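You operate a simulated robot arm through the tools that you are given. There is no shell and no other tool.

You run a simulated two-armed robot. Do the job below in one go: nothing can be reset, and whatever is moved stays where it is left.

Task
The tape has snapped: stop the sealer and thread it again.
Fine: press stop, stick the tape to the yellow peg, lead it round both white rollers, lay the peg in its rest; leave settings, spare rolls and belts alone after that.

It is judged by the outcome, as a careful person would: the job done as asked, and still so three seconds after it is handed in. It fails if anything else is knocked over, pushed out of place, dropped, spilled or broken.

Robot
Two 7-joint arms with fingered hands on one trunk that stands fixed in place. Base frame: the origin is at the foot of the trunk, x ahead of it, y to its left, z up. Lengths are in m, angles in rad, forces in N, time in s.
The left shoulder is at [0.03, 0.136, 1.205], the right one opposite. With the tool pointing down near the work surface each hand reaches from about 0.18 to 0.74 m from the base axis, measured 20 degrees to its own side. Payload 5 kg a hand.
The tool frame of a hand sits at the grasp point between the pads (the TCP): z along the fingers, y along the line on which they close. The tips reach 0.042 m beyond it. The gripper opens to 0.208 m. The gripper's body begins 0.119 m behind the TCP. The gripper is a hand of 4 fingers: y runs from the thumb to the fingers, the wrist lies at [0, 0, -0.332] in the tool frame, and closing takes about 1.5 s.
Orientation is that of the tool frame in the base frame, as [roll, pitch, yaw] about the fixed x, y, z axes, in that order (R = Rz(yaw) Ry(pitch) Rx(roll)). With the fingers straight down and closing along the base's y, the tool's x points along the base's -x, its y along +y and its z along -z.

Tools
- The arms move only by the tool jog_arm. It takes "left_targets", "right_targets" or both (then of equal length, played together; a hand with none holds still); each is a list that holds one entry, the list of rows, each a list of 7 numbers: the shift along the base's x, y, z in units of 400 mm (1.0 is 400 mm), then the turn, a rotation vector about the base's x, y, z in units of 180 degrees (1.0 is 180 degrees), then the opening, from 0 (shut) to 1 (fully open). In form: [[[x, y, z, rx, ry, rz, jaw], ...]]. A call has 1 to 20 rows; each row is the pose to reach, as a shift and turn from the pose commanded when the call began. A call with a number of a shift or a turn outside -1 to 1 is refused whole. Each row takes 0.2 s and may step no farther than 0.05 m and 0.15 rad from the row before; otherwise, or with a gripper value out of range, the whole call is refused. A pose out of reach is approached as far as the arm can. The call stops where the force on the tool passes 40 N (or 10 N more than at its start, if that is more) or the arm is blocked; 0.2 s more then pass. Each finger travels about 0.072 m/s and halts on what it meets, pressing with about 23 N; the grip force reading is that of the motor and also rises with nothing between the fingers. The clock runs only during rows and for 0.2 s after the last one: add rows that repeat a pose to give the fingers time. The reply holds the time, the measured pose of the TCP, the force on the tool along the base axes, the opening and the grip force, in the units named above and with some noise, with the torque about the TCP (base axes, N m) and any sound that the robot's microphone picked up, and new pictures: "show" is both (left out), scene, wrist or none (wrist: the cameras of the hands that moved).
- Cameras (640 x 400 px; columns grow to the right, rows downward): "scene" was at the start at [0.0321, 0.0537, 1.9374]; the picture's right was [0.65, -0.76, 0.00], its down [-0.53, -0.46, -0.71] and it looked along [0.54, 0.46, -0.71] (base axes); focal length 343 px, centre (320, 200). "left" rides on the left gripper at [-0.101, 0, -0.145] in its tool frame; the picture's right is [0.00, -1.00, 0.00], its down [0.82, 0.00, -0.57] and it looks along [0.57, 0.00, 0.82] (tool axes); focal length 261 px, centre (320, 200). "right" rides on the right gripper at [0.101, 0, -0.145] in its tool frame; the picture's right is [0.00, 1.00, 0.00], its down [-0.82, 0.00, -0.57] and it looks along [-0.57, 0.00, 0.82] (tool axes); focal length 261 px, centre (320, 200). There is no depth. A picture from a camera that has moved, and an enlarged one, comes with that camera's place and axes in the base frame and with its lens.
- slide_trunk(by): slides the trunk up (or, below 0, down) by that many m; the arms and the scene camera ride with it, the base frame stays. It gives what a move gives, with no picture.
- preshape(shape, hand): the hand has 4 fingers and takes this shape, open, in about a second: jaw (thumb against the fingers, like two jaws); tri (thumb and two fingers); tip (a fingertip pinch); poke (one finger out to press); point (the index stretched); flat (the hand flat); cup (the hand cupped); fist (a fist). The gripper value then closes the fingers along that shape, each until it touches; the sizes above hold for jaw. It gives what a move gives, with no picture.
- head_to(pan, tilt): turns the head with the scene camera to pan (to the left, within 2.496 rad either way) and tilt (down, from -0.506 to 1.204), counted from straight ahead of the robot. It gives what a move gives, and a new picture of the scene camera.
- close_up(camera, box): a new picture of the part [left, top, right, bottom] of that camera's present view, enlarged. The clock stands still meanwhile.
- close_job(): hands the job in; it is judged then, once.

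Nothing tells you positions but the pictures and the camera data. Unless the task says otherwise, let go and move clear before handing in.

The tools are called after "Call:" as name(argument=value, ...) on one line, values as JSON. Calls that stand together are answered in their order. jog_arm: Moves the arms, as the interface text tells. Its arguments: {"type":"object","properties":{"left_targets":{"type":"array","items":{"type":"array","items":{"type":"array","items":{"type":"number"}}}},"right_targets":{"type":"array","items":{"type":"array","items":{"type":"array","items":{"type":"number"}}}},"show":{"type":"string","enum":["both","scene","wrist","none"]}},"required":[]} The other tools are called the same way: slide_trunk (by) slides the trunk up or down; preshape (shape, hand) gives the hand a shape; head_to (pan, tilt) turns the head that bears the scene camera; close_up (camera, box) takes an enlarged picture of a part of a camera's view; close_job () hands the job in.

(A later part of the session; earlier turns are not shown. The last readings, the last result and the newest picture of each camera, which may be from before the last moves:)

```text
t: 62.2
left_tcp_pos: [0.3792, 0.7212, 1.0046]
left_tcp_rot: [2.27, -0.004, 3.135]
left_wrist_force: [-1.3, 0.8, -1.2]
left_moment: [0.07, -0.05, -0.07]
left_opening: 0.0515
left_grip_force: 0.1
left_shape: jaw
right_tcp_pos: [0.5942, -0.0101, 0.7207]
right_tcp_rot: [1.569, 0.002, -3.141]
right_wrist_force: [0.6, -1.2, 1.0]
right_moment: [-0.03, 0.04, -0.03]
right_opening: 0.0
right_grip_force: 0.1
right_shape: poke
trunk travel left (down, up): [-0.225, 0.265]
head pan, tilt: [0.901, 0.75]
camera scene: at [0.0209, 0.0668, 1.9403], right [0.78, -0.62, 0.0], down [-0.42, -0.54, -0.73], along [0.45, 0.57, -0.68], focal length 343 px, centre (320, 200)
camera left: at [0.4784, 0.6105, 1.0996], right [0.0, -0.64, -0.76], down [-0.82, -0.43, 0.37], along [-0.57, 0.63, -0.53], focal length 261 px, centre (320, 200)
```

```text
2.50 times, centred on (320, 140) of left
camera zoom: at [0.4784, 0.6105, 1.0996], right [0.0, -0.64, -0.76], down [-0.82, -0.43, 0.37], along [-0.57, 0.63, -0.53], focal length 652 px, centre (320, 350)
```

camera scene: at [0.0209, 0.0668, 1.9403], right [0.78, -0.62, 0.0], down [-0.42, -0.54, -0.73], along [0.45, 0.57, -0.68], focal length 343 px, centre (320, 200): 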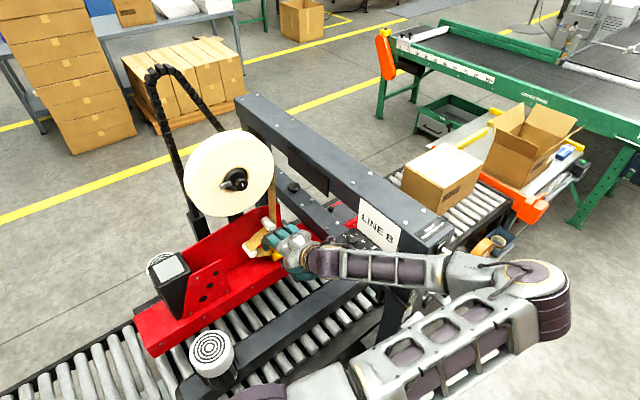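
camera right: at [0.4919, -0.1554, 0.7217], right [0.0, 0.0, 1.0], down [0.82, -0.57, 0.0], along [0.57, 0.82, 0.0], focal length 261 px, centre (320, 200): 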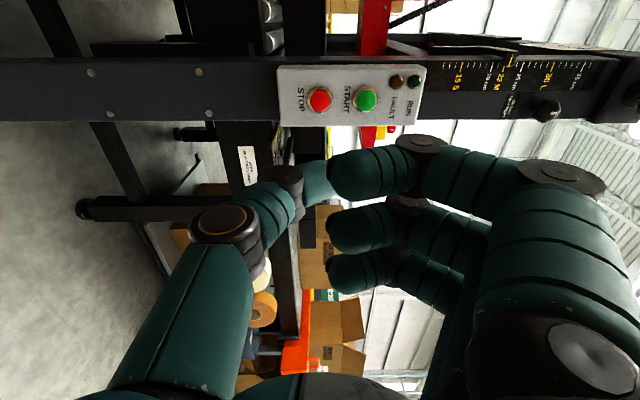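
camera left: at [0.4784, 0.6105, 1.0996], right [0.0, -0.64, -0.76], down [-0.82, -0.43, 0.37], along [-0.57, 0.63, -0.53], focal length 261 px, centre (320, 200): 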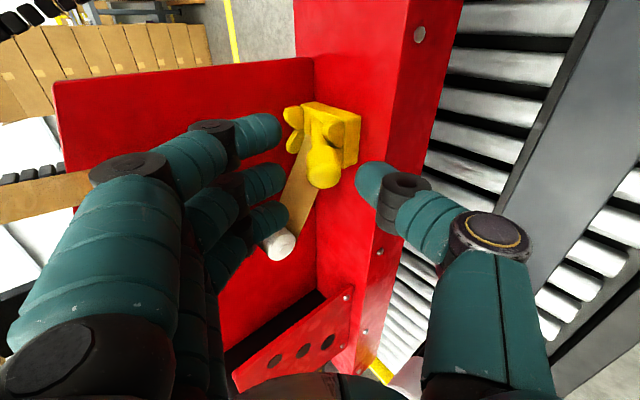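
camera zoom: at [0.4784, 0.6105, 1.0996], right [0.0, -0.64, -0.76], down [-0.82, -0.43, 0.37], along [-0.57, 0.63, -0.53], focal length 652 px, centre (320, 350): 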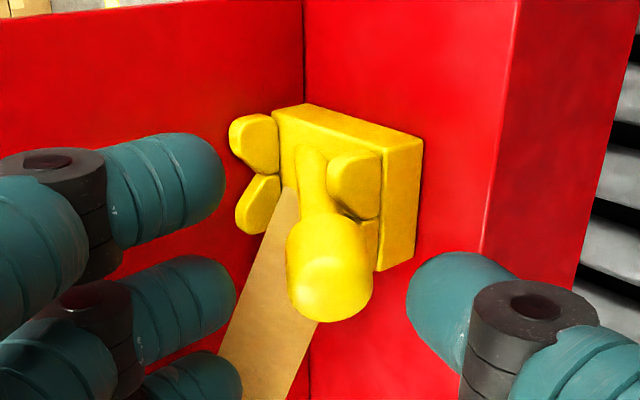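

Now I have a clear top view: the knob is perched on the front ears and the bar slopes down behind, skewed. I level the hand a little (to keep my knuckles clear of the upper roller), then advance so that the knob sits properly between middle finger and thumb.

Call:
jog_arm(left_targets=[[[0, -0.0075, -0.0104, 0.0361, 0, 0, 0.2], [0, -0.015, -0.0208, 0.0722, 0, 0, 0.2], [0, 0.0, -0.029, 0.0722, 0, 0, 0.2], [0, 0.0172, -0.0372, 0.0722, 0, 0, 0.2]]], show="wrist")

Call:
close_up(camera="scene", box=[250, 220, 310, 266])

Call:
close_up(camera="left", box=[220, 60, 420, 220])

```text
t: 63.2
left_tcp_pos: [0.3782, 0.7283, 0.9912]
left_tcp_rot: [2.042, -0.008, 3.136]
left_wrist_force: [1.1, -0.3, 0.0]
left_moment: [-0.03, 0.06, 0.01]
left_opening: 0.0421
left_grip_force: 0.1
left_shape: jaw
right_tcp_pos: [0.5942, -0.0108, 0.7216]
right_tcp_rot: [1.571, 0.0, 3.142]
right_wrist_force: [0.2, 1.0, 1.0]
right_moment: [-0.01, 0.0, 0.01]
right_opening: 0.0
right_grip_force: 0.2
right_shape: poke
trunk travel left (down, up): [-0.225, 0.265]
head pan, tilt: [0.901, 0.75]
camera left: at [0.4793, 0.5987, 1.0565], right [0.0, -0.45, -0.89], down [-0.82, -0.51, 0.26], along [-0.57, 0.73, -0.37], focal length 261 px, centre (320, 200)
```

left: 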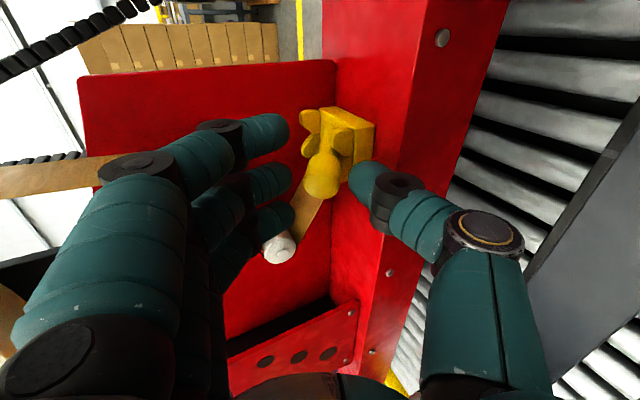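

```text
8.70 times, centred on (280, 243) of scene
camera zoom: at [0.0222, 0.0651, 1.9402], right [0.78, -0.62, 0.0], down [-0.42, -0.53, -0.73], along [0.45, 0.57, -0.68], focal length 2980 px, centre (668, -174)
```

zoom: 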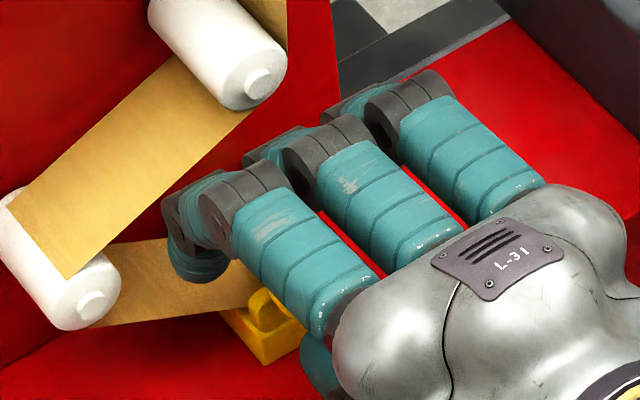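

```text
2.50 times, centred on (320, 140) of left
camera zoom: at [0.4793, 0.5987, 1.0565], right [0.0, -0.45, -0.89], down [-0.82, -0.51, 0.26], along [-0.57, 0.73, -0.37], focal length 652 px, centre (320, 350)
```

zoom: 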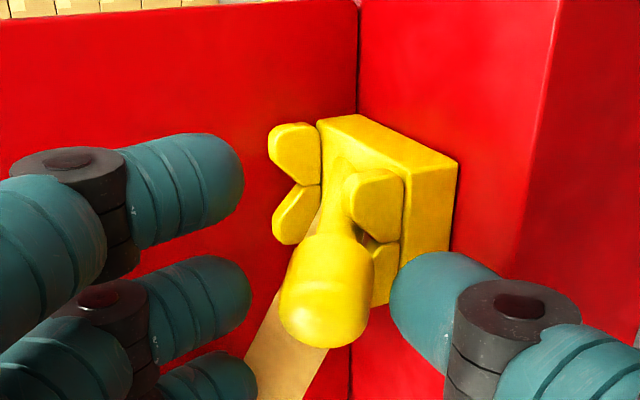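

The knob is centred between middle finger and thumb at the right depth now. I close to grip it.

Call:
jog_arm(left_targets=[[[0, 0, 0, 0, 0, 0, 0.12], [0, 0, 0, 0, 0, 0, 0.08], [0, 0, 0, 0, 0, 0, 0.05], [0, 0, 0, 0, 0, 0, 0.05], [0, 0, 0, 0, 0, 0, 0.05]]], show="none")

Call:
close_up(camera="left", box=[220, 60, 420, 220])

Call:
close_up(camera="scene", box=[250, 220, 310, 266])

```text
t: 64.4
left_tcp_pos: [0.3784, 0.7279, 0.9904]
left_tcp_rot: [2.042, -0.007, 3.136]
left_wrist_force: [-0.2, 0.6, 0.2]
left_moment: [0.07, 0.0, 0.01]
left_opening: 0.0072
left_grip_force: 22.8
left_shape: jaw
right_tcp_pos: [0.5946, -0.0098, 0.7226]
right_tcp_rot: [1.57, 0.001, 3.141]
right_wrist_force: [0.7, 0.8, 0.5]
right_moment: [0.01, 0.01, -0.02]
right_opening: 0.0001
right_grip_force: 0.0
right_shape: poke
trunk travel left (down, up): [-0.225, 0.265]
head pan, tilt: [0.901, 0.75]
```

```text
2.50 times, centred on (320, 140) of left
camera zoom: at [0.479, 0.5988, 1.0567], right [0.0, -0.45, -0.89], down [-0.82, -0.51, 0.26], along [-0.57, 0.73, -0.37], focal length 652 px, centre (320, 350)
```

zoom: 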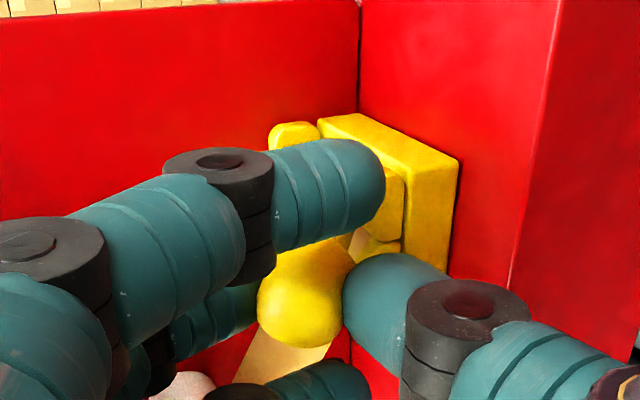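

```text
8.70 times, centred on (280, 243) of scene
camera zoom: at [0.0221, 0.0651, 1.9402], right [0.78, -0.62, 0.0], down [-0.42, -0.53, -0.73], along [0.45, 0.57, -0.68], focal length 2980 px, centre (668, -174)
```

zoom: 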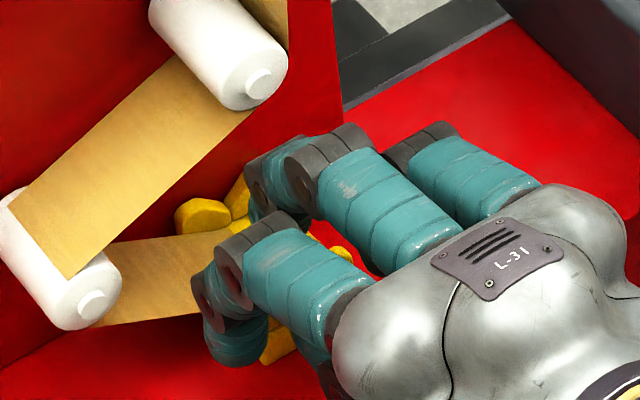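

A firm grip, but in this orientation the peg can't tilt freely between the pads. The perched position was stable on its own, so I'd rather release it there, roll my hand 90° so the pads close sideways (along x) and the bar can level itself, and take it again. First I open gently and check it stays put.

Call:
jog_arm(left_targets=[[[0, 0, 0, 0, 0, 0, 0.1], [0, 0, 0, 0, 0, 0, 0.15], [0, 0, 0, 0, 0, 0, 0.2], [0, 0, 0, 0, 0, 0, 0.2]]], show="none")

Call:
close_up(camera="left", box=[220, 60, 420, 220])

```text
t: 65.4
left_tcp_pos: [0.3797, 0.7276, 0.9907]
left_tcp_rot: [2.042, -0.008, 3.137]
left_wrist_force: [0.0, -0.2, -0.5]
left_moment: [-0.03, -0.02, 0.05]
left_opening: 0.0409
left_grip_force: 0.1
left_shape: jaw
right_tcp_pos: [0.595, -0.0099, 0.7213]
right_tcp_rot: [1.57, 0.0, -3.141]
right_wrist_force: [-0.7, -0.1, -0.3]
right_moment: [-0.03, 0.02, 0.02]
right_opening: 0.0
right_grip_force: 0.1
right_shape: poke
trunk travel left (down, up): [-0.225, 0.265]
head pan, tilt: [0.901, 0.75]
```

```text
2.50 times, centred on (320, 140) of left
camera zoom: at [0.479, 0.5988, 1.0567], right [0.0, -0.45, -0.89], down [-0.82, -0.51, 0.26], along [-0.57, 0.73, -0.37], focal length 652 px, centre (320, 350)
```

zoom: 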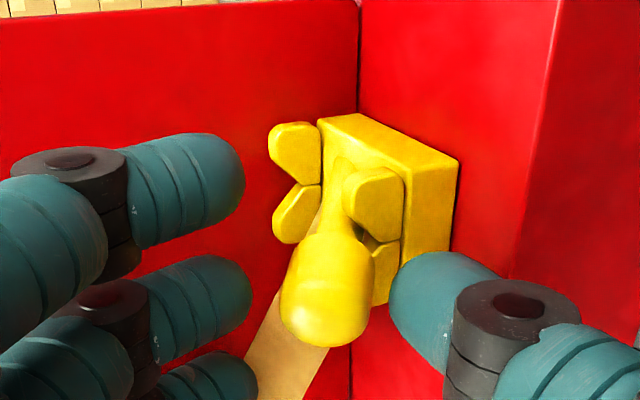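

The peg stays where it is. I back off along the hand's axis and roll the hand 90° (pitching it down further), ending above-front of the knob.

Call:
jog_arm(left_targets=[[[0, -0.067, 0.034, 0, 0, 0, 0.2], [0, -0.1335, 0.0675, 0, 0, 0, 0.25], [0, -0.128, 0.0715, -0.0077, 0.0333, -0.0255, 0.25], [0, -0.1225, 0.0756, -0.0153, 0.0665, -0.0509, 0.25], [0, -0.117, 0.0796, -0.023, 0.0998, -0.0764, 0.25], [0, -0.1115, 0.0837, -0.0307, 0.1331, -0.1019, 0.25], [0, -0.106, 0.0877, -0.0383, 0.1663, -0.1273, 0.25], [0, -0.1005, 0.0918, -0.046, 0.1996, -0.1528, 0.25], [0, -0.095, 0.0958, -0.0537, 0.2329, -0.1783, 0.25], [0, -0.0895, 0.0999, -0.0613, 0.2661, -0.2037, 0.25], [0, -0.084, 0.1039, -0.069, 0.2994, -0.2292, 0.25], [0, -0.0785, 0.108, -0.0767, 0.3327, -0.2547, 0.25], [0, -0.073, 0.112, -0.0843, 0.3659, -0.2801, 0.25], [0, -0.0675, 0.116, -0.092, 0.3992, -0.3056, 0.25]]], show="both")

Call:
close_up(camera="left", box=[220, 60, 420, 220])

Call:
close_up(camera="scene", box=[250, 220, 310, 266])

```text
t: 68.4
left_tcp_pos: [0.3787, 0.7008, 1.0373]
left_tcp_rot: [-3.129, -0.731, 1.554]
left_wrist_force: [-0.3, 0.7, -0.1]
left_moment: [-0.01, -0.06, -0.02]
left_opening: 0.0517
left_grip_force: 0.1
left_shape: jaw
right_tcp_pos: [0.5953, -0.0106, 0.7229]
right_tcp_rot: [1.571, 0.001, -3.14]
right_wrist_force: [-0.2, -0.5, -0.6]
right_moment: [0.02, 0.01, -0.01]
right_opening: 0.0
right_grip_force: 0.2
right_shape: poke
trunk travel left (down, up): [-0.225, 0.265]
head pan, tilt: [0.901, 0.75]
camera scene: at [0.0219, 0.0655, 1.9402], right [0.78, -0.62, 0.0], down [-0.42, -0.53, -0.73], along [0.45, 0.57, -0.68], focal length 343 px, centre (320, 200)
camera left: at [0.3777, 0.5297, 1.0782], right [-1.0, 0.0, 0.01], down [0.01, 0.23, 0.97], along [0.0, 0.97, -0.23], focal length 261 px, centre (320, 200)
```

scene: 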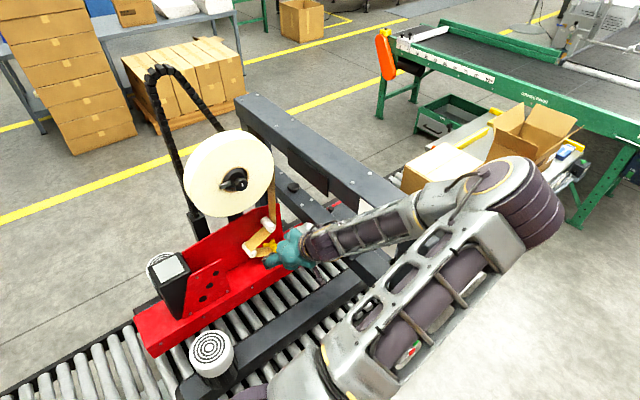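
left: 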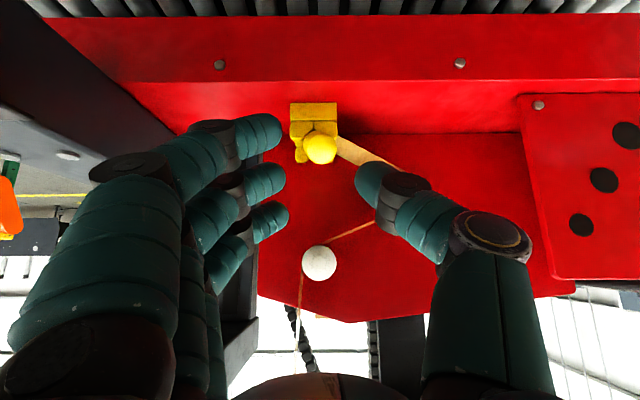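

```text
2.50 times, centred on (320, 140) of left
camera zoom: at [0.3777, 0.5297, 1.0782], right [-1.0, 0.0, 0.01], down [0.01, 0.23, 0.97], along [0.0, 0.97, -0.23], focal length 652 px, centre (320, 350)
```

zoom: 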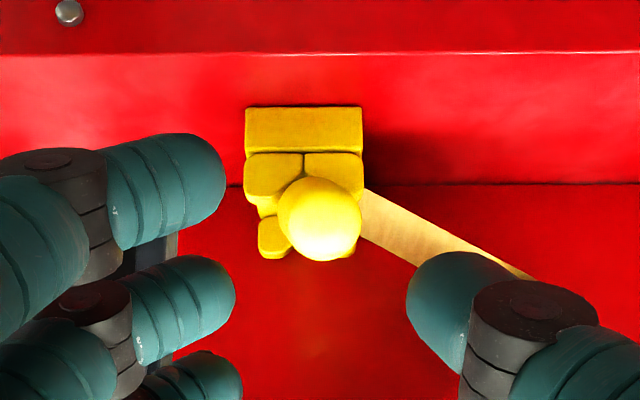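

```text
8.70 times, centred on (280, 243) of scene
camera zoom: at [0.0219, 0.0655, 1.9402], right [0.78, -0.62, 0.0], down [-0.42, -0.53, -0.73], along [0.45, 0.57, -0.68], focal length 2980 px, centre (668, -174)
```

zoom: 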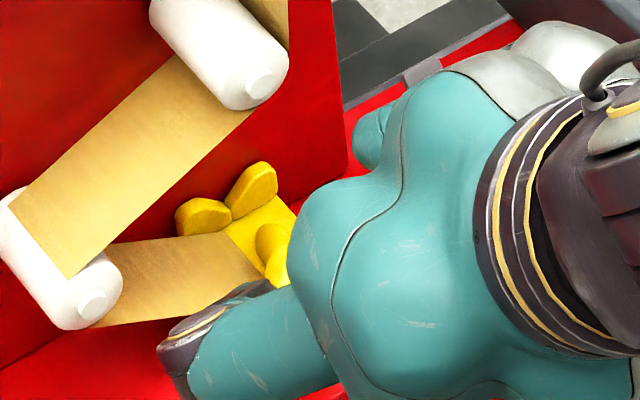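

The camera now looks straight at the peg: the knob (0.377, 0.758, 0.973) is perched on the left front ear, about 7 mm left of the valley. I advance along the hand's axis to straddle it sideways.

Call:
jog_arm(left_targets=[[[0, 0.03, -0.0335, 0, 0, 0, 0.29], [0, 0.06, -0.067, 0, 0, 0, 0.29], [-0.0008, 0.086, -0.096, 0, 0, 0, 0.29]]], show="wrist")

Call:
close_up(camera="left", box=[220, 60, 420, 220])

```text
t: 69.2
left_tcp_pos: [0.3783, 0.7363, 0.9988]
left_tcp_rot: [-3.129, -0.73, 1.558]
left_wrist_force: [0.4, -0.1, -0.5]
left_moment: [-0.02, 0.05, 0.04]
left_opening: 0.0598
left_grip_force: 0.1
left_shape: jaw
right_tcp_pos: [0.5941, -0.0104, 0.7225]
right_tcp_rot: [1.57, 0.0, -3.142]
right_wrist_force: [0.4, 0.1, -0.5]
right_moment: [0.0, 0.0, 0.0]
right_opening: 0.0001
right_grip_force: 0.1
right_shape: poke
trunk travel left (down, up): [-0.225, 0.265]
head pan, tilt: [0.901, 0.75]
camera left: at [0.3783, 0.5641, 1.0393], right [-1.0, 0.0, 0.01], down [0.01, 0.23, 0.97], along [0.0, 0.97, -0.23], focal length 261 px, centre (320, 200)
```

left: 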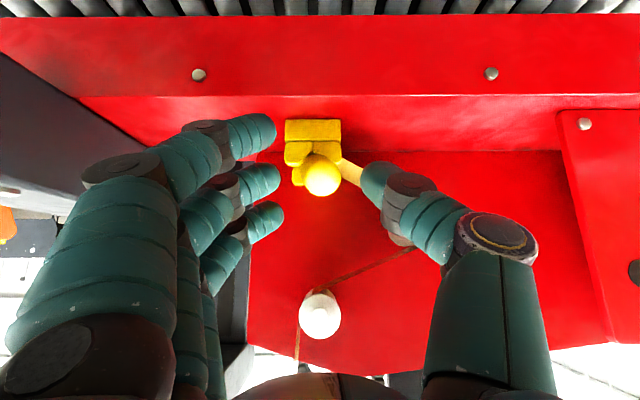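

```text
2.50 times, centred on (320, 140) of left
camera zoom: at [0.3783, 0.5641, 1.0393], right [-1.0, 0.0, 0.01], down [0.01, 0.23, 0.97], along [0.0, 0.97, -0.23], focal length 652 px, centre (320, 350)
```

zoom: 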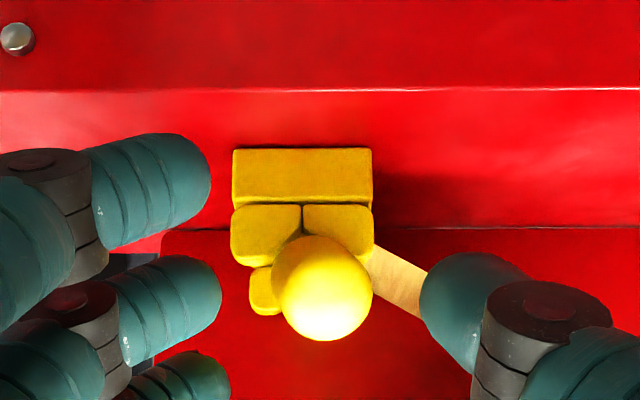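

The knob is centred between the pads with no contact. I close sideways on it.

Call:
jog_arm(left_targets=[[[0, 0, 0, 0, 0, 0, 0.15], [0, 0, 0, 0, 0, 0, 0.08], [0, 0, 0, 0, 0, 0, 0.05], [0, 0, 0, 0, 0, 0, 0.05], [0, 0, 0, 0, 0, 0, 0.05]]], show="none")

Call:
close_up(camera="left", box=[220, 60, 420, 220])

Call:
close_up(camera="scene", box=[250, 220, 310, 266])

```text
t: 70.4
left_tcp_pos: [0.3781, 0.7345, 0.9992]
left_tcp_rot: [-3.133, -0.73, 1.559]
left_wrist_force: [0.6, 1.3, 0.2]
left_moment: [0.0, 0.02, 0.01]
left_opening: 0.0076
left_grip_force: 22.9
left_shape: jaw
right_tcp_pos: [0.595, -0.0108, 0.7225]
right_tcp_rot: [1.571, 0.0, -3.141]
right_wrist_force: [0.0, 0.2, 0.5]
right_moment: [0.01, 0.01, 0.0]
right_opening: 0.0
right_grip_force: 0.0
right_shape: poke
trunk travel left (down, up): [-0.225, 0.265]
head pan, tilt: [0.901, 0.75]
```

```text
2.50 times, centred on (320, 140) of left
camera zoom: at [0.378, 0.5636, 1.0398], right [-1.0, 0.0, 0.01], down [0.01, 0.23, 0.97], along [0.0, 0.97, -0.23], focal length 652 px, centre (320, 350)
```

zoom: 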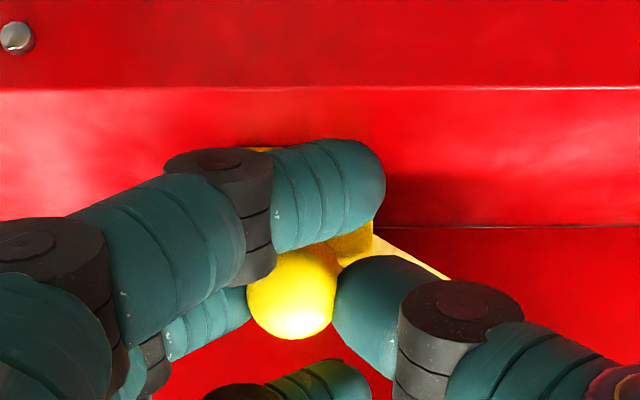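

```text
8.70 times, centred on (280, 243) of scene
camera zoom: at [0.0222, 0.0653, 1.9402], right [0.78, -0.62, 0.0], down [-0.42, -0.53, -0.73], along [0.45, 0.57, -0.68], focal length 2980 px, centre (668, -174)
```

zoom: 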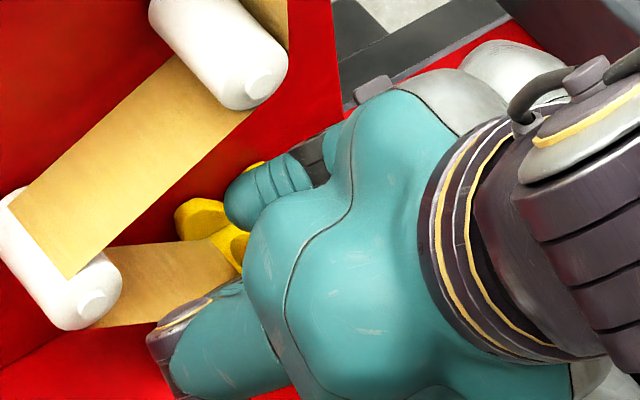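

A firm sideways grip with the knob now at x≈0.386, in line with the valley. I lift it out, drawing back slightly in y.

Call:
jog_arm(left_targets=[[[0, -0.01, 0.02, 0, 0, 0, 0.05], [0, -0.022, 0.045, 0, 0, 0, 0.05], [0, -0.0375, 0.075, 0, 0, 0, 0.05]]], show="wrist")

Call:
close_up(camera="left", box=[220, 60, 420, 220])

Call:
close_up(camera="scene", box=[250, 220, 310, 266])

```text
t: 71.2
left_tcp_pos: [0.3782, 0.719, 1.0287]
left_tcp_rot: [-3.131, -0.73, 1.556]
left_wrist_force: [0.0, -1.0, 0.0]
left_moment: [-0.05, -0.03, 0.0]
left_opening: 0.007
left_grip_force: 23.1
left_shape: jaw
right_tcp_pos: [0.5929, -0.0107, 0.7218]
right_tcp_rot: [1.57, 0.001, -3.141]
right_wrist_force: [-0.2, -0.2, -0.4]
right_moment: [0.02, -0.01, -0.04]
right_opening: 0.0
right_grip_force: 0.0
right_shape: poke
trunk travel left (down, up): [-0.225, 0.265]
head pan, tilt: [0.901, 0.75]
camera left: at [0.3779, 0.5479, 1.0697], right [-1.0, 0.0, 0.01], down [0.01, 0.23, 0.97], along [0.0, 0.97, -0.23], focal length 261 px, centre (320, 200)
```

left: 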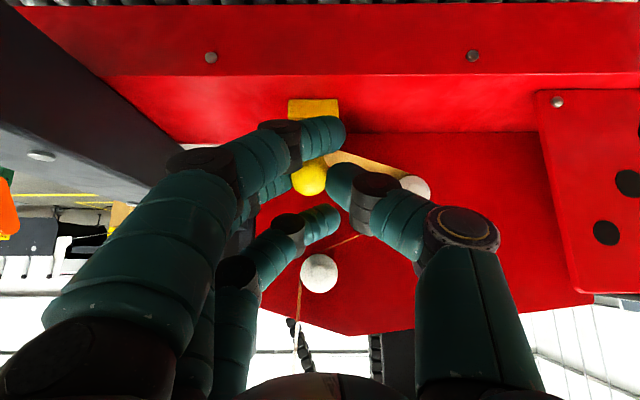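

```text
2.50 times, centred on (320, 140) of left
camera zoom: at [0.3779, 0.5479, 1.0697], right [-1.0, 0.0, 0.01], down [0.01, 0.23, 0.97], along [0.0, 0.97, -0.23], focal length 652 px, centre (320, 350)
```

zoom: 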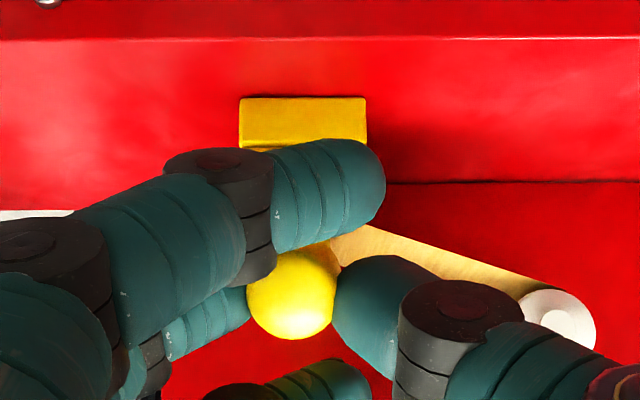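

```text
8.70 times, centred on (280, 243) of scene
camera zoom: at [0.0216, 0.0646, 1.9403], right [0.78, -0.62, 0.0], down [-0.42, -0.53, -0.73], along [0.45, 0.57, -0.68], focal length 2980 px, centre (668, -174)
```

zoom: 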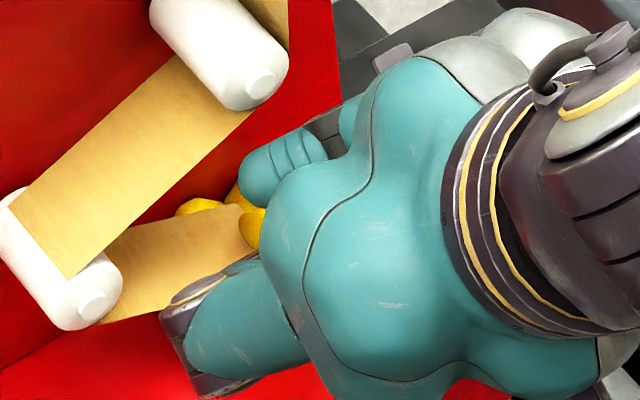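

The peg is lifted clear. I zoom on the small part of the bar visible beyond my fingers to judge its direction.

Call:
close_up(camera="scene", box=[262, 234, 286, 254])

Call:
close_up(camera="left", box=[280, 90, 380, 190])

```text
16.00 times, centred on (274, 244) of scene
camera zoom: at [0.0216, 0.0646, 1.9403], right [0.78, -0.62, 0.0], down [-0.42, -0.53, -0.73], along [0.45, 0.57, -0.68], focal length 5483 px, centre (1056, -504)
```

zoom: 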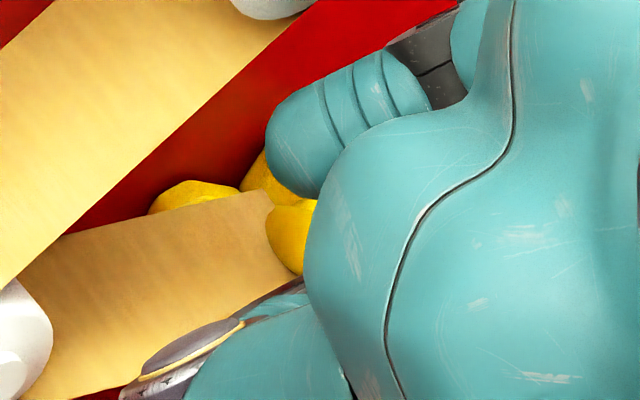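

```text
4.00 times, centred on (330, 140) of left
camera zoom: at [0.3779, 0.5479, 1.0697], right [-1.0, 0.0, 0.01], down [0.01, 0.23, 0.97], along [0.0, 0.97, -0.23], focal length 1043 px, centre (280, 440)
```

zoom: 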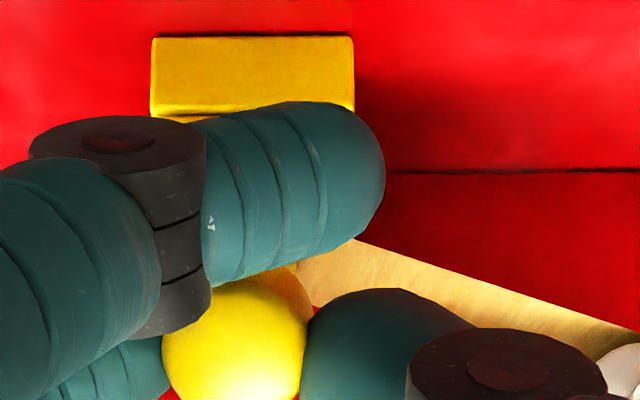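

The bar droops about 38° and is skewed about 10° to -x. I turn the hand about the knob to reduce the droop and remove the skew.

Call:
jog_arm(left_targets=[[[-0.0044, -0.005, -0.0088, 0.0407, 0, -0.0185, 0.05], [-0.0088, -0.01, -0.0175, 0.0815, 0, -0.0371, 0.05], [-0.0133, -0.0148, -0.0263, 0.1222, 0, -0.0556, 0.05]]], show="wrist")

Call:
close_up(camera="scene", box=[250, 224, 298, 258])

Call:
close_up(camera="left", box=[240, 70, 400, 200])

```text
t: 72.0
left_tcp_pos: [0.3738, 0.7142, 1.0189]
left_tcp_rot: [-3.044, -1.115, 1.307]
left_wrist_force: [2.5, 0.0, 1.6]
left_moment: [-0.17, 0.08, 0.11]
left_opening: 0.0072
left_grip_force: 23.0
left_shape: jaw
right_tcp_pos: [0.5942, -0.0113, 0.7217]
right_tcp_rot: [1.569, 0.0, -3.14]
right_wrist_force: [0.8, -0.3, -0.7]
right_moment: [0.02, 0.03, 0.0]
right_opening: 0.0001
right_grip_force: 0.1
right_shape: poke
trunk travel left (down, up): [-0.225, 0.265]
head pan, tilt: [0.901, 0.75]
camera left: at [0.3425, 0.5425, 0.9928], right [-0.98, 0.17, 0.04], down [0.01, -0.16, 0.99], along [0.17, 0.97, 0.15], focal length 261 px, centre (320, 200)
```

left: 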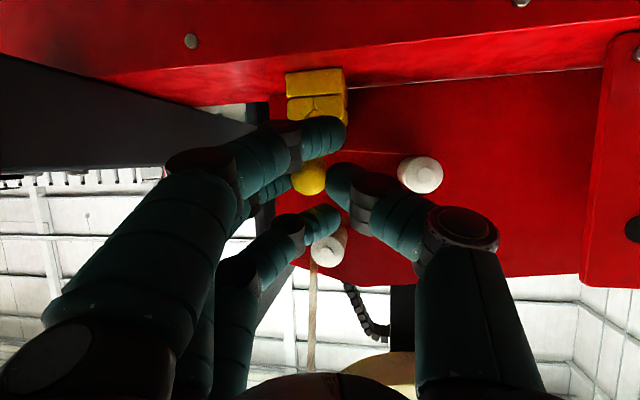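

```text
11.76 times, centred on (274, 241) of scene
camera zoom: at [0.023, 0.0638, 1.94], right [0.78, -0.62, 0.0], down [-0.42, -0.53, -0.73], along [0.45, 0.57, -0.68], focal length 4032 px, centre (861, -282)
```

zoom: 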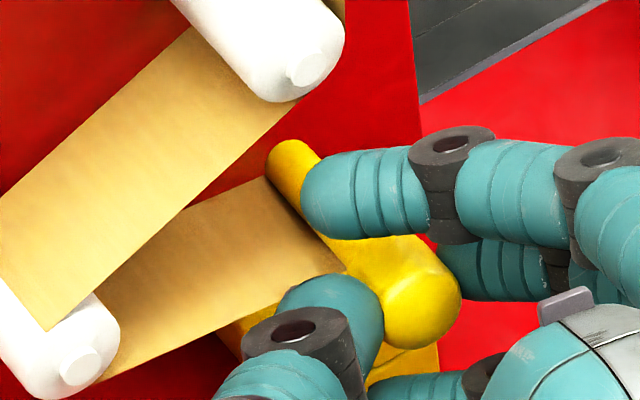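

```text
3.08 times, centred on (320, 135) of left
camera zoom: at [0.3425, 0.5425, 0.9928], right [-0.98, 0.17, 0.04], down [0.01, -0.16, 0.99], along [0.17, 0.97, 0.15], focal length 802 px, centre (320, 400)
```

zoom: 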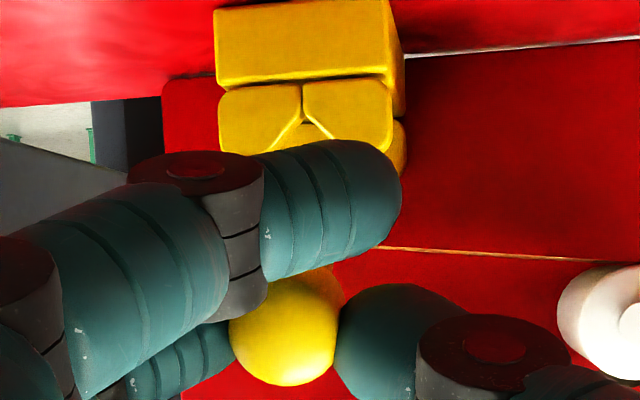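

Excellent: the bar now points along +y with only about 10° droop and no skew, and I can see the V of the front ears directly below. I lower 2 cm and shift 1 cm in, then check alignment.

Call:
jog_arm(left_targets=[[[-0.001, 0, -0.025, 0, 0, 0, 0.05], [-0.003, 0.01, -0.045, 0, 0, 0, 0.05], [-0.004, 0.025, -0.05, 0, 0, 0, 0.05]]], show="wrist")

Call:
close_up(camera="scene", box=[250, 224, 298, 258])

Call:
close_up(camera="left", box=[240, 60, 400, 200])

```text
t: 72.8
left_tcp_pos: [0.3722, 0.724, 0.9989]
left_tcp_rot: [-3.046, -1.111, 1.311]
left_wrist_force: [0.2, -8.6, 2.0]
left_moment: [-0.12, -0.03, -0.12]
left_opening: 0.0076
left_grip_force: 23.4
left_shape: jaw
right_tcp_pos: [0.5943, -0.0121, 0.7217]
right_tcp_rot: [1.57, 0.0, 3.141]
right_wrist_force: [1.0, 0.5, 0.4]
right_moment: [0.03, 0.0, -0.01]
right_opening: 0.0003
right_grip_force: 0.0
right_shape: poke
trunk travel left (down, up): [-0.225, 0.265]
head pan, tilt: [0.901, 0.75]
camera left: at [0.3406, 0.552, 0.9732], right [-0.98, 0.17, 0.04], down [0.01, -0.16, 0.99], along [0.17, 0.97, 0.15], focal length 261 px, centre (320, 200)
```

left: 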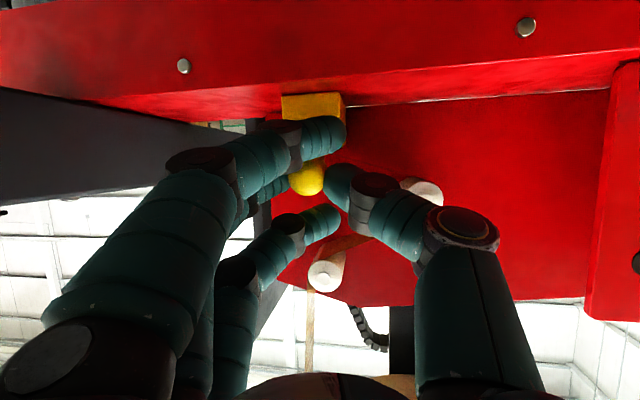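

```text
11.76 times, centred on (274, 241) of scene
camera zoom: at [0.0223, 0.0633, 1.9403], right [0.78, -0.62, 0.0], down [-0.42, -0.53, -0.73], along [0.45, 0.57, -0.68], focal length 4032 px, centre (861, -282)
```

zoom: 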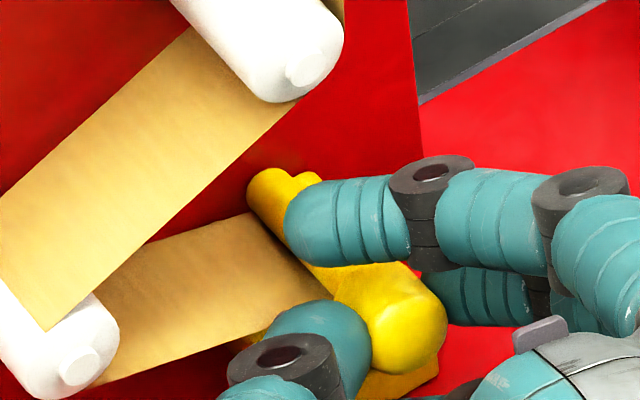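

```text
2.86 times, centred on (320, 130) of left
camera zoom: at [0.3406, 0.552, 0.9732], right [-0.98, 0.17, 0.04], down [0.01, -0.16, 0.99], along [0.17, 0.97, 0.15], focal length 745 px, centre (320, 400)
```

zoom: 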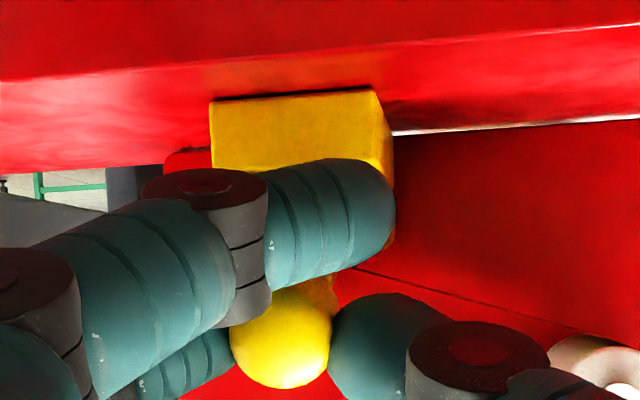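

The bar's far end is entering the rear V (8 N contact in y). I ease back 2 mm, centre in x, and lower a little more.

Call:
jog_arm(left_targets=[[[0.004, -0.006, 0, 0, 0, 0, 0.05], [0.005, -0.006, -0.012, 0, 0, 0, 0.05], [0.005, -0.006, -0.022, 0, 0, 0, 0.05]]], show="wrist")

Call:
close_up(camera="scene", box=[250, 224, 298, 258])

Call:
close_up(camera="left", box=[240, 60, 400, 200])

```text
t: 73.6
left_tcp_pos: [0.3722, 0.7212, 0.9903]
left_tcp_rot: [-3.046, -1.111, 1.314]
left_wrist_force: [-0.5, -2.2, 1.2]
left_moment: [0.13, -0.02, 0.07]
left_opening: 0.0076
left_grip_force: 22.9
left_shape: jaw
right_tcp_pos: [0.5942, -0.0101, 0.722]
right_tcp_rot: [1.57, -0.001, 3.141]
right_wrist_force: [1.0, -0.2, 0.1]
right_moment: [-0.02, 0.02, 0.01]
right_opening: 0.0
right_grip_force: 0.0
right_shape: poke
trunk travel left (down, up): [-0.225, 0.265]
head pan, tilt: [0.901, 0.75]
camera left: at [0.3417, 0.5506, 0.9642], right [-0.98, 0.17, 0.04], down [0.01, -0.16, 0.99], along [0.17, 0.97, 0.15], focal length 261 px, centre (320, 200)
```

left: 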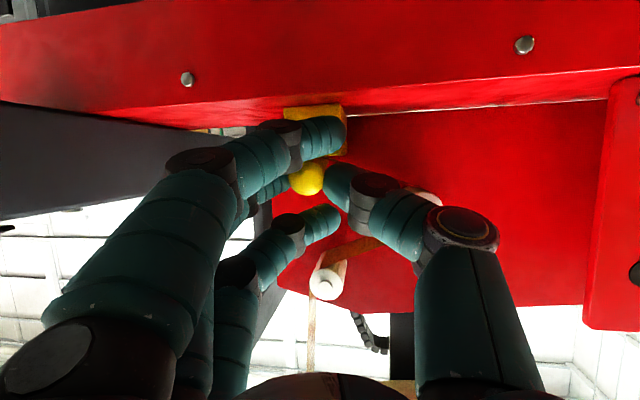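

```text
11.76 times, centred on (274, 241) of scene
camera zoom: at [0.022, 0.0648, 1.9402], right [0.78, -0.62, 0.0], down [-0.42, -0.53, -0.73], along [0.45, 0.57, -0.68], focal length 4032 px, centre (861, -282)
```

zoom: 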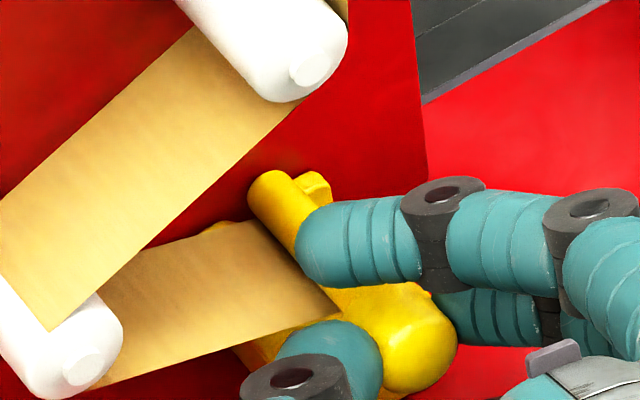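

```text
2.86 times, centred on (320, 130) of left
camera zoom: at [0.3417, 0.5506, 0.9642], right [-0.98, 0.17, 0.04], down [0.01, -0.16, 0.99], along [0.17, 0.97, 0.15], focal length 745 px, centre (320, 400)
```

zoom: 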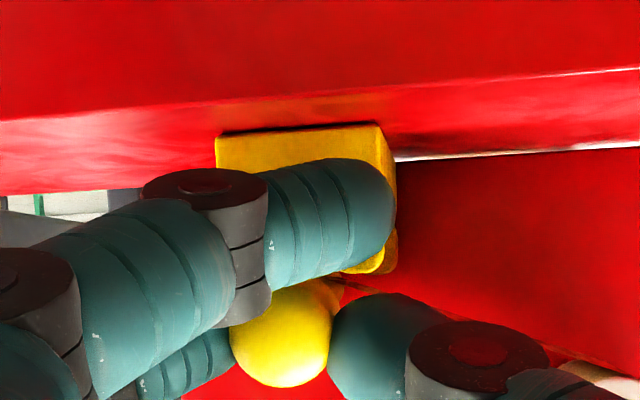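

The bar has levelled onto the rear V with light contact. Now I pitch the hand down about the knob (so the lowest finger stays off the base) while lowering the knob the last centimetre.

Call:
jog_arm(left_targets=[[[0, 0.007, 0.003, -0.037, 0, 0, 0.05], [0, 0.014, 0.001, -0.074, 0, 0, 0.05], [0, 0.021, -0.006, -0.1111, 0, 0, 0.05]]], show="wrist")

Call:
close_up(camera="scene", box=[250, 224, 298, 258])

Call:
close_up(camera="left", box=[240, 60, 400, 200])

```text
t: 74.4
left_tcp_pos: [0.373, 0.7292, 0.987]
left_tcp_rot: [3.114, -0.768, 1.412]
left_wrist_force: [-1.5, -0.8, -0.3]
left_moment: [0.03, -0.06, -0.08]
left_opening: 0.0067
left_grip_force: 22.8
left_shape: jaw
right_tcp_pos: [0.5941, -0.011, 0.7224]
right_tcp_rot: [1.571, 0.0, -3.141]
right_wrist_force: [-0.7, 0.5, 0.4]
right_moment: [-0.02, 0.03, -0.03]
right_opening: 0.0003
right_grip_force: 0.0
right_shape: poke
trunk travel left (down, up): [-0.225, 0.265]
head pan, tilt: [0.901, 0.75]
camera left: at [0.3416, 0.5601, 1.0214], right [-0.98, 0.17, -0.02], down [0.01, 0.19, 0.98], along [0.18, 0.97, -0.19], focal length 261 px, centre (320, 200)
```

left: 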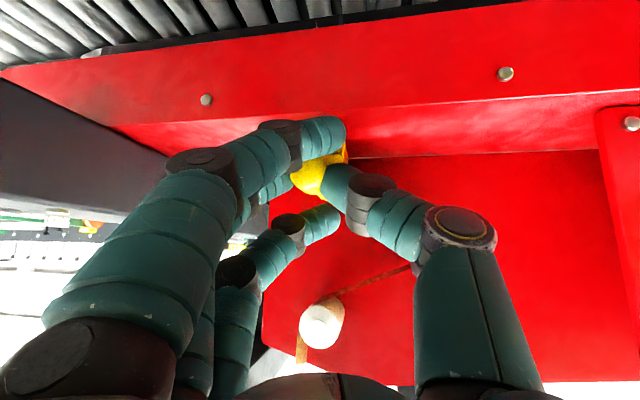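

```text
11.76 times, centred on (274, 241) of scene
camera zoom: at [0.0204, 0.0659, 1.9402], right [0.78, -0.62, 0.0], down [-0.42, -0.53, -0.73], along [0.45, 0.57, -0.68], focal length 4032 px, centre (861, -282)
```

zoom: 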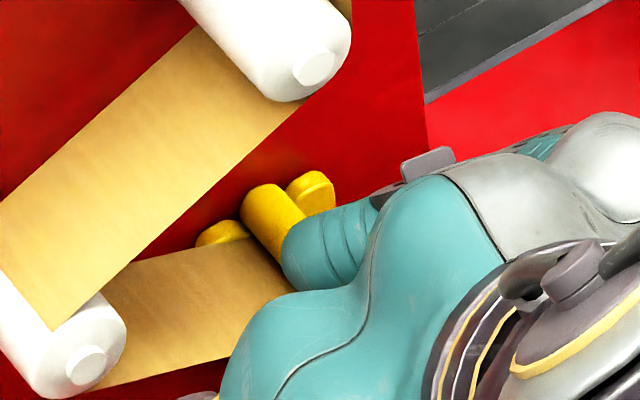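

```text
2.86 times, centred on (320, 130) of left
camera zoom: at [0.3416, 0.5601, 1.0214], right [-0.98, 0.17, -0.02], down [0.01, 0.19, 0.98], along [0.18, 0.97, -0.19], focal length 745 px, centre (320, 400)
```

zoom: 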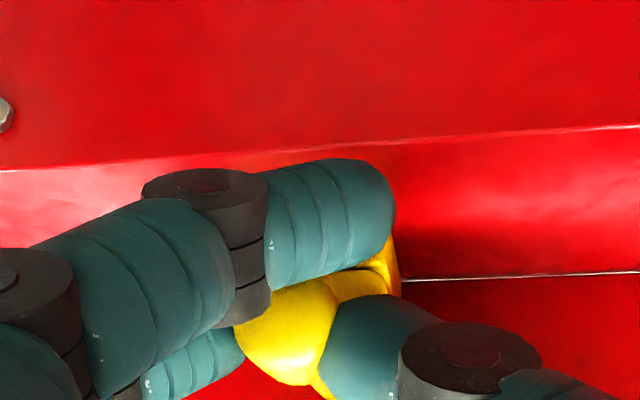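

The far end sits exactly where it lay originally, between the rear ears, and the knob is only about 5 mm high. I lower those last millimetres.

Call:
jog_arm(left_targets=[[[0, 0, -0.008, 0, 0, 0, 0.05], [0, 0, -0.015, 0, 0, 0, 0.05]]], show="none")

Call:
close_up(camera="left", box=[240, 60, 400, 200])

Call:
close_up(camera="scene", box=[250, 224, 298, 258])

```text
t: 75.0
left_tcp_pos: [0.3728, 0.7306, 0.9835]
left_tcp_rot: [3.116, -0.772, 1.412]
left_wrist_force: [-2.3, -5.4, 13.6]
left_moment: [0.51, -0.02, -0.06]
left_opening: 0.0072
left_grip_force: 22.9
left_shape: jaw
right_tcp_pos: [0.5947, -0.0122, 0.7217]
right_tcp_rot: [1.569, 0.001, 3.141]
right_wrist_force: [0.4, 0.7, -0.4]
right_moment: [-0.01, -0.01, 0.02]
right_opening: 0.0
right_grip_force: 0.1
right_shape: poke
trunk travel left (down, up): [-0.225, 0.265]
head pan, tilt: [0.901, 0.75]
```

```text
2.86 times, centred on (320, 130) of left
camera zoom: at [0.3417, 0.5603, 1.017], right [-0.98, 0.17, -0.02], down [0.01, 0.19, 0.98], along [0.17, 0.97, -0.19], focal length 745 px, centre (320, 400)
```

zoom: 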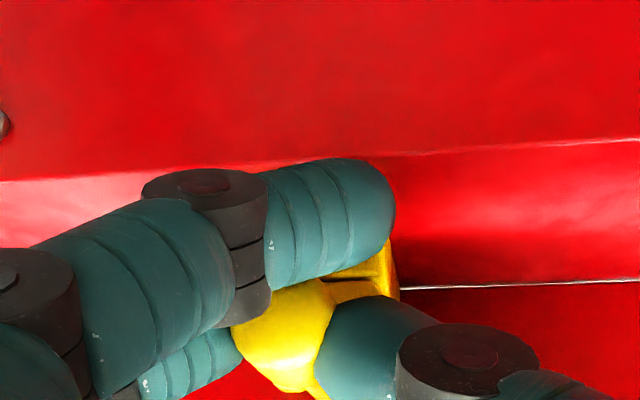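

```text
11.76 times, centred on (274, 241) of scene
camera zoom: at [0.0215, 0.0631, 1.9405], right [0.78, -0.62, 0.0], down [-0.42, -0.53, -0.73], along [0.45, 0.57, -0.68], focal length 4032 px, centre (861, -282)
```

zoom: 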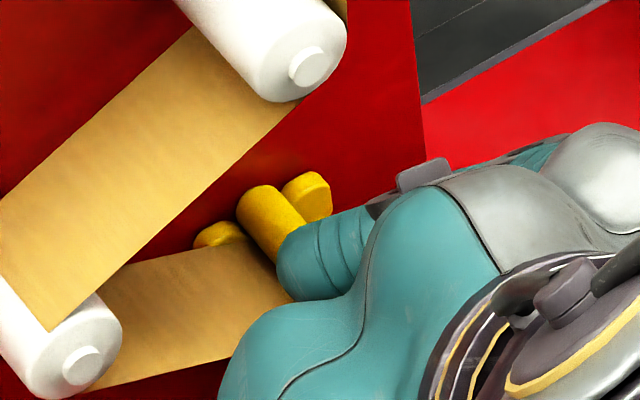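

The bar lies level in both saddles and the knob is at its original place, pressing lightly (14 N). I relieve the pressure and open sideways, gradually.

Call:
jog_arm(left_targets=[[[0, 0, 0.006, 0, 0, 0, 0.05], [0, 0, 0.006, 0, 0, 0, 0.1], [0, 0, 0.006, 0, 0, 0, 0.14], [0, 0, 0.006, 0, 0, 0, 0.18], [0, 0, 0.006, 0, 0, 0, 0.24], [0, 0, 0.006, 0, 0, 0, 0.24]]], show="wrist")

Call:
close_up(camera="left", box=[220, 60, 420, 220])

Call:
close_up(camera="scene", box=[250, 224, 298, 258])

```text
t: 76.4
left_tcp_pos: [0.3727, 0.7308, 0.9839]
left_tcp_rot: [3.117, -0.77, 1.412]
left_wrist_force: [0.4, 0.2, -0.1]
left_moment: [-0.03, -0.01, -0.01]
left_opening: 0.0491
left_grip_force: 0.0
left_shape: jaw
right_tcp_pos: [0.5948, -0.0111, 0.7209]
right_tcp_rot: [1.571, 0.002, 3.141]
right_wrist_force: [0.9, -0.5, 0.2]
right_moment: [0.0, -0.04, 0.0]
right_opening: 0.0
right_grip_force: 0.1
right_shape: poke
trunk travel left (down, up): [-0.225, 0.265]
head pan, tilt: [0.901, 0.75]
camera left: at [0.3418, 0.5603, 1.018], right [-0.98, 0.17, -0.02], down [0.01, 0.19, 0.98], along [0.17, 0.97, -0.19], focal length 261 px, centre (320, 200)
```

left: 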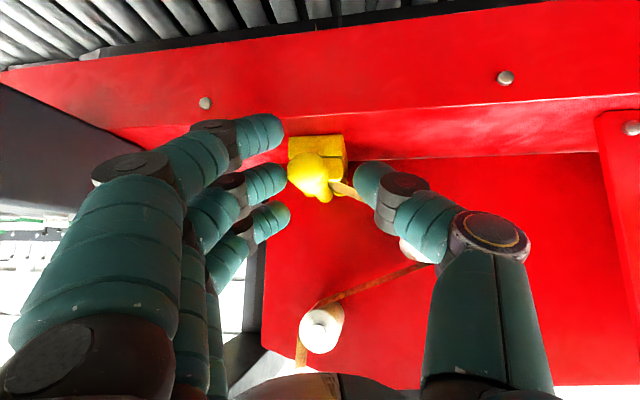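

```text
2.50 times, centred on (320, 140) of left
camera zoom: at [0.3418, 0.5603, 1.018], right [-0.98, 0.17, -0.02], down [0.01, 0.19, 0.98], along [0.17, 0.97, -0.19], focal length 652 px, centre (320, 350)
```

zoom: 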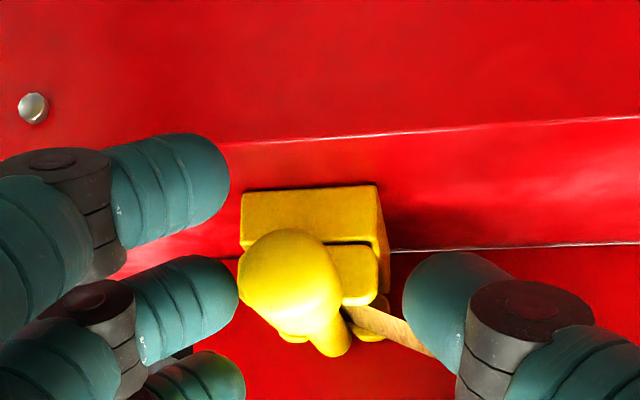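

```text
11.76 times, centred on (274, 241) of scene
camera zoom: at [0.0221, 0.0651, 1.9402], right [0.78, -0.62, 0.0], down [-0.42, -0.53, -0.73], along [0.45, 0.57, -0.68], focal length 4032 px, centre (861, -282)
```

zoom: 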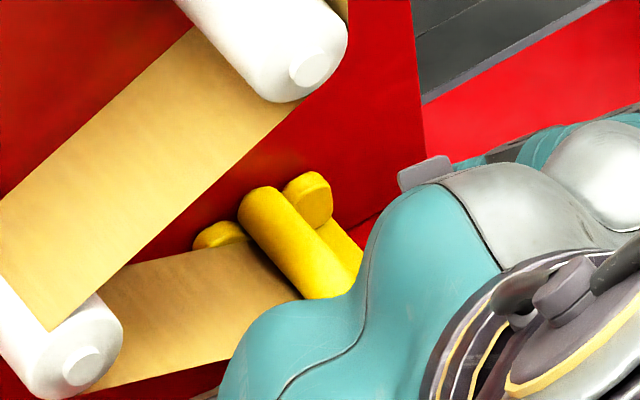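

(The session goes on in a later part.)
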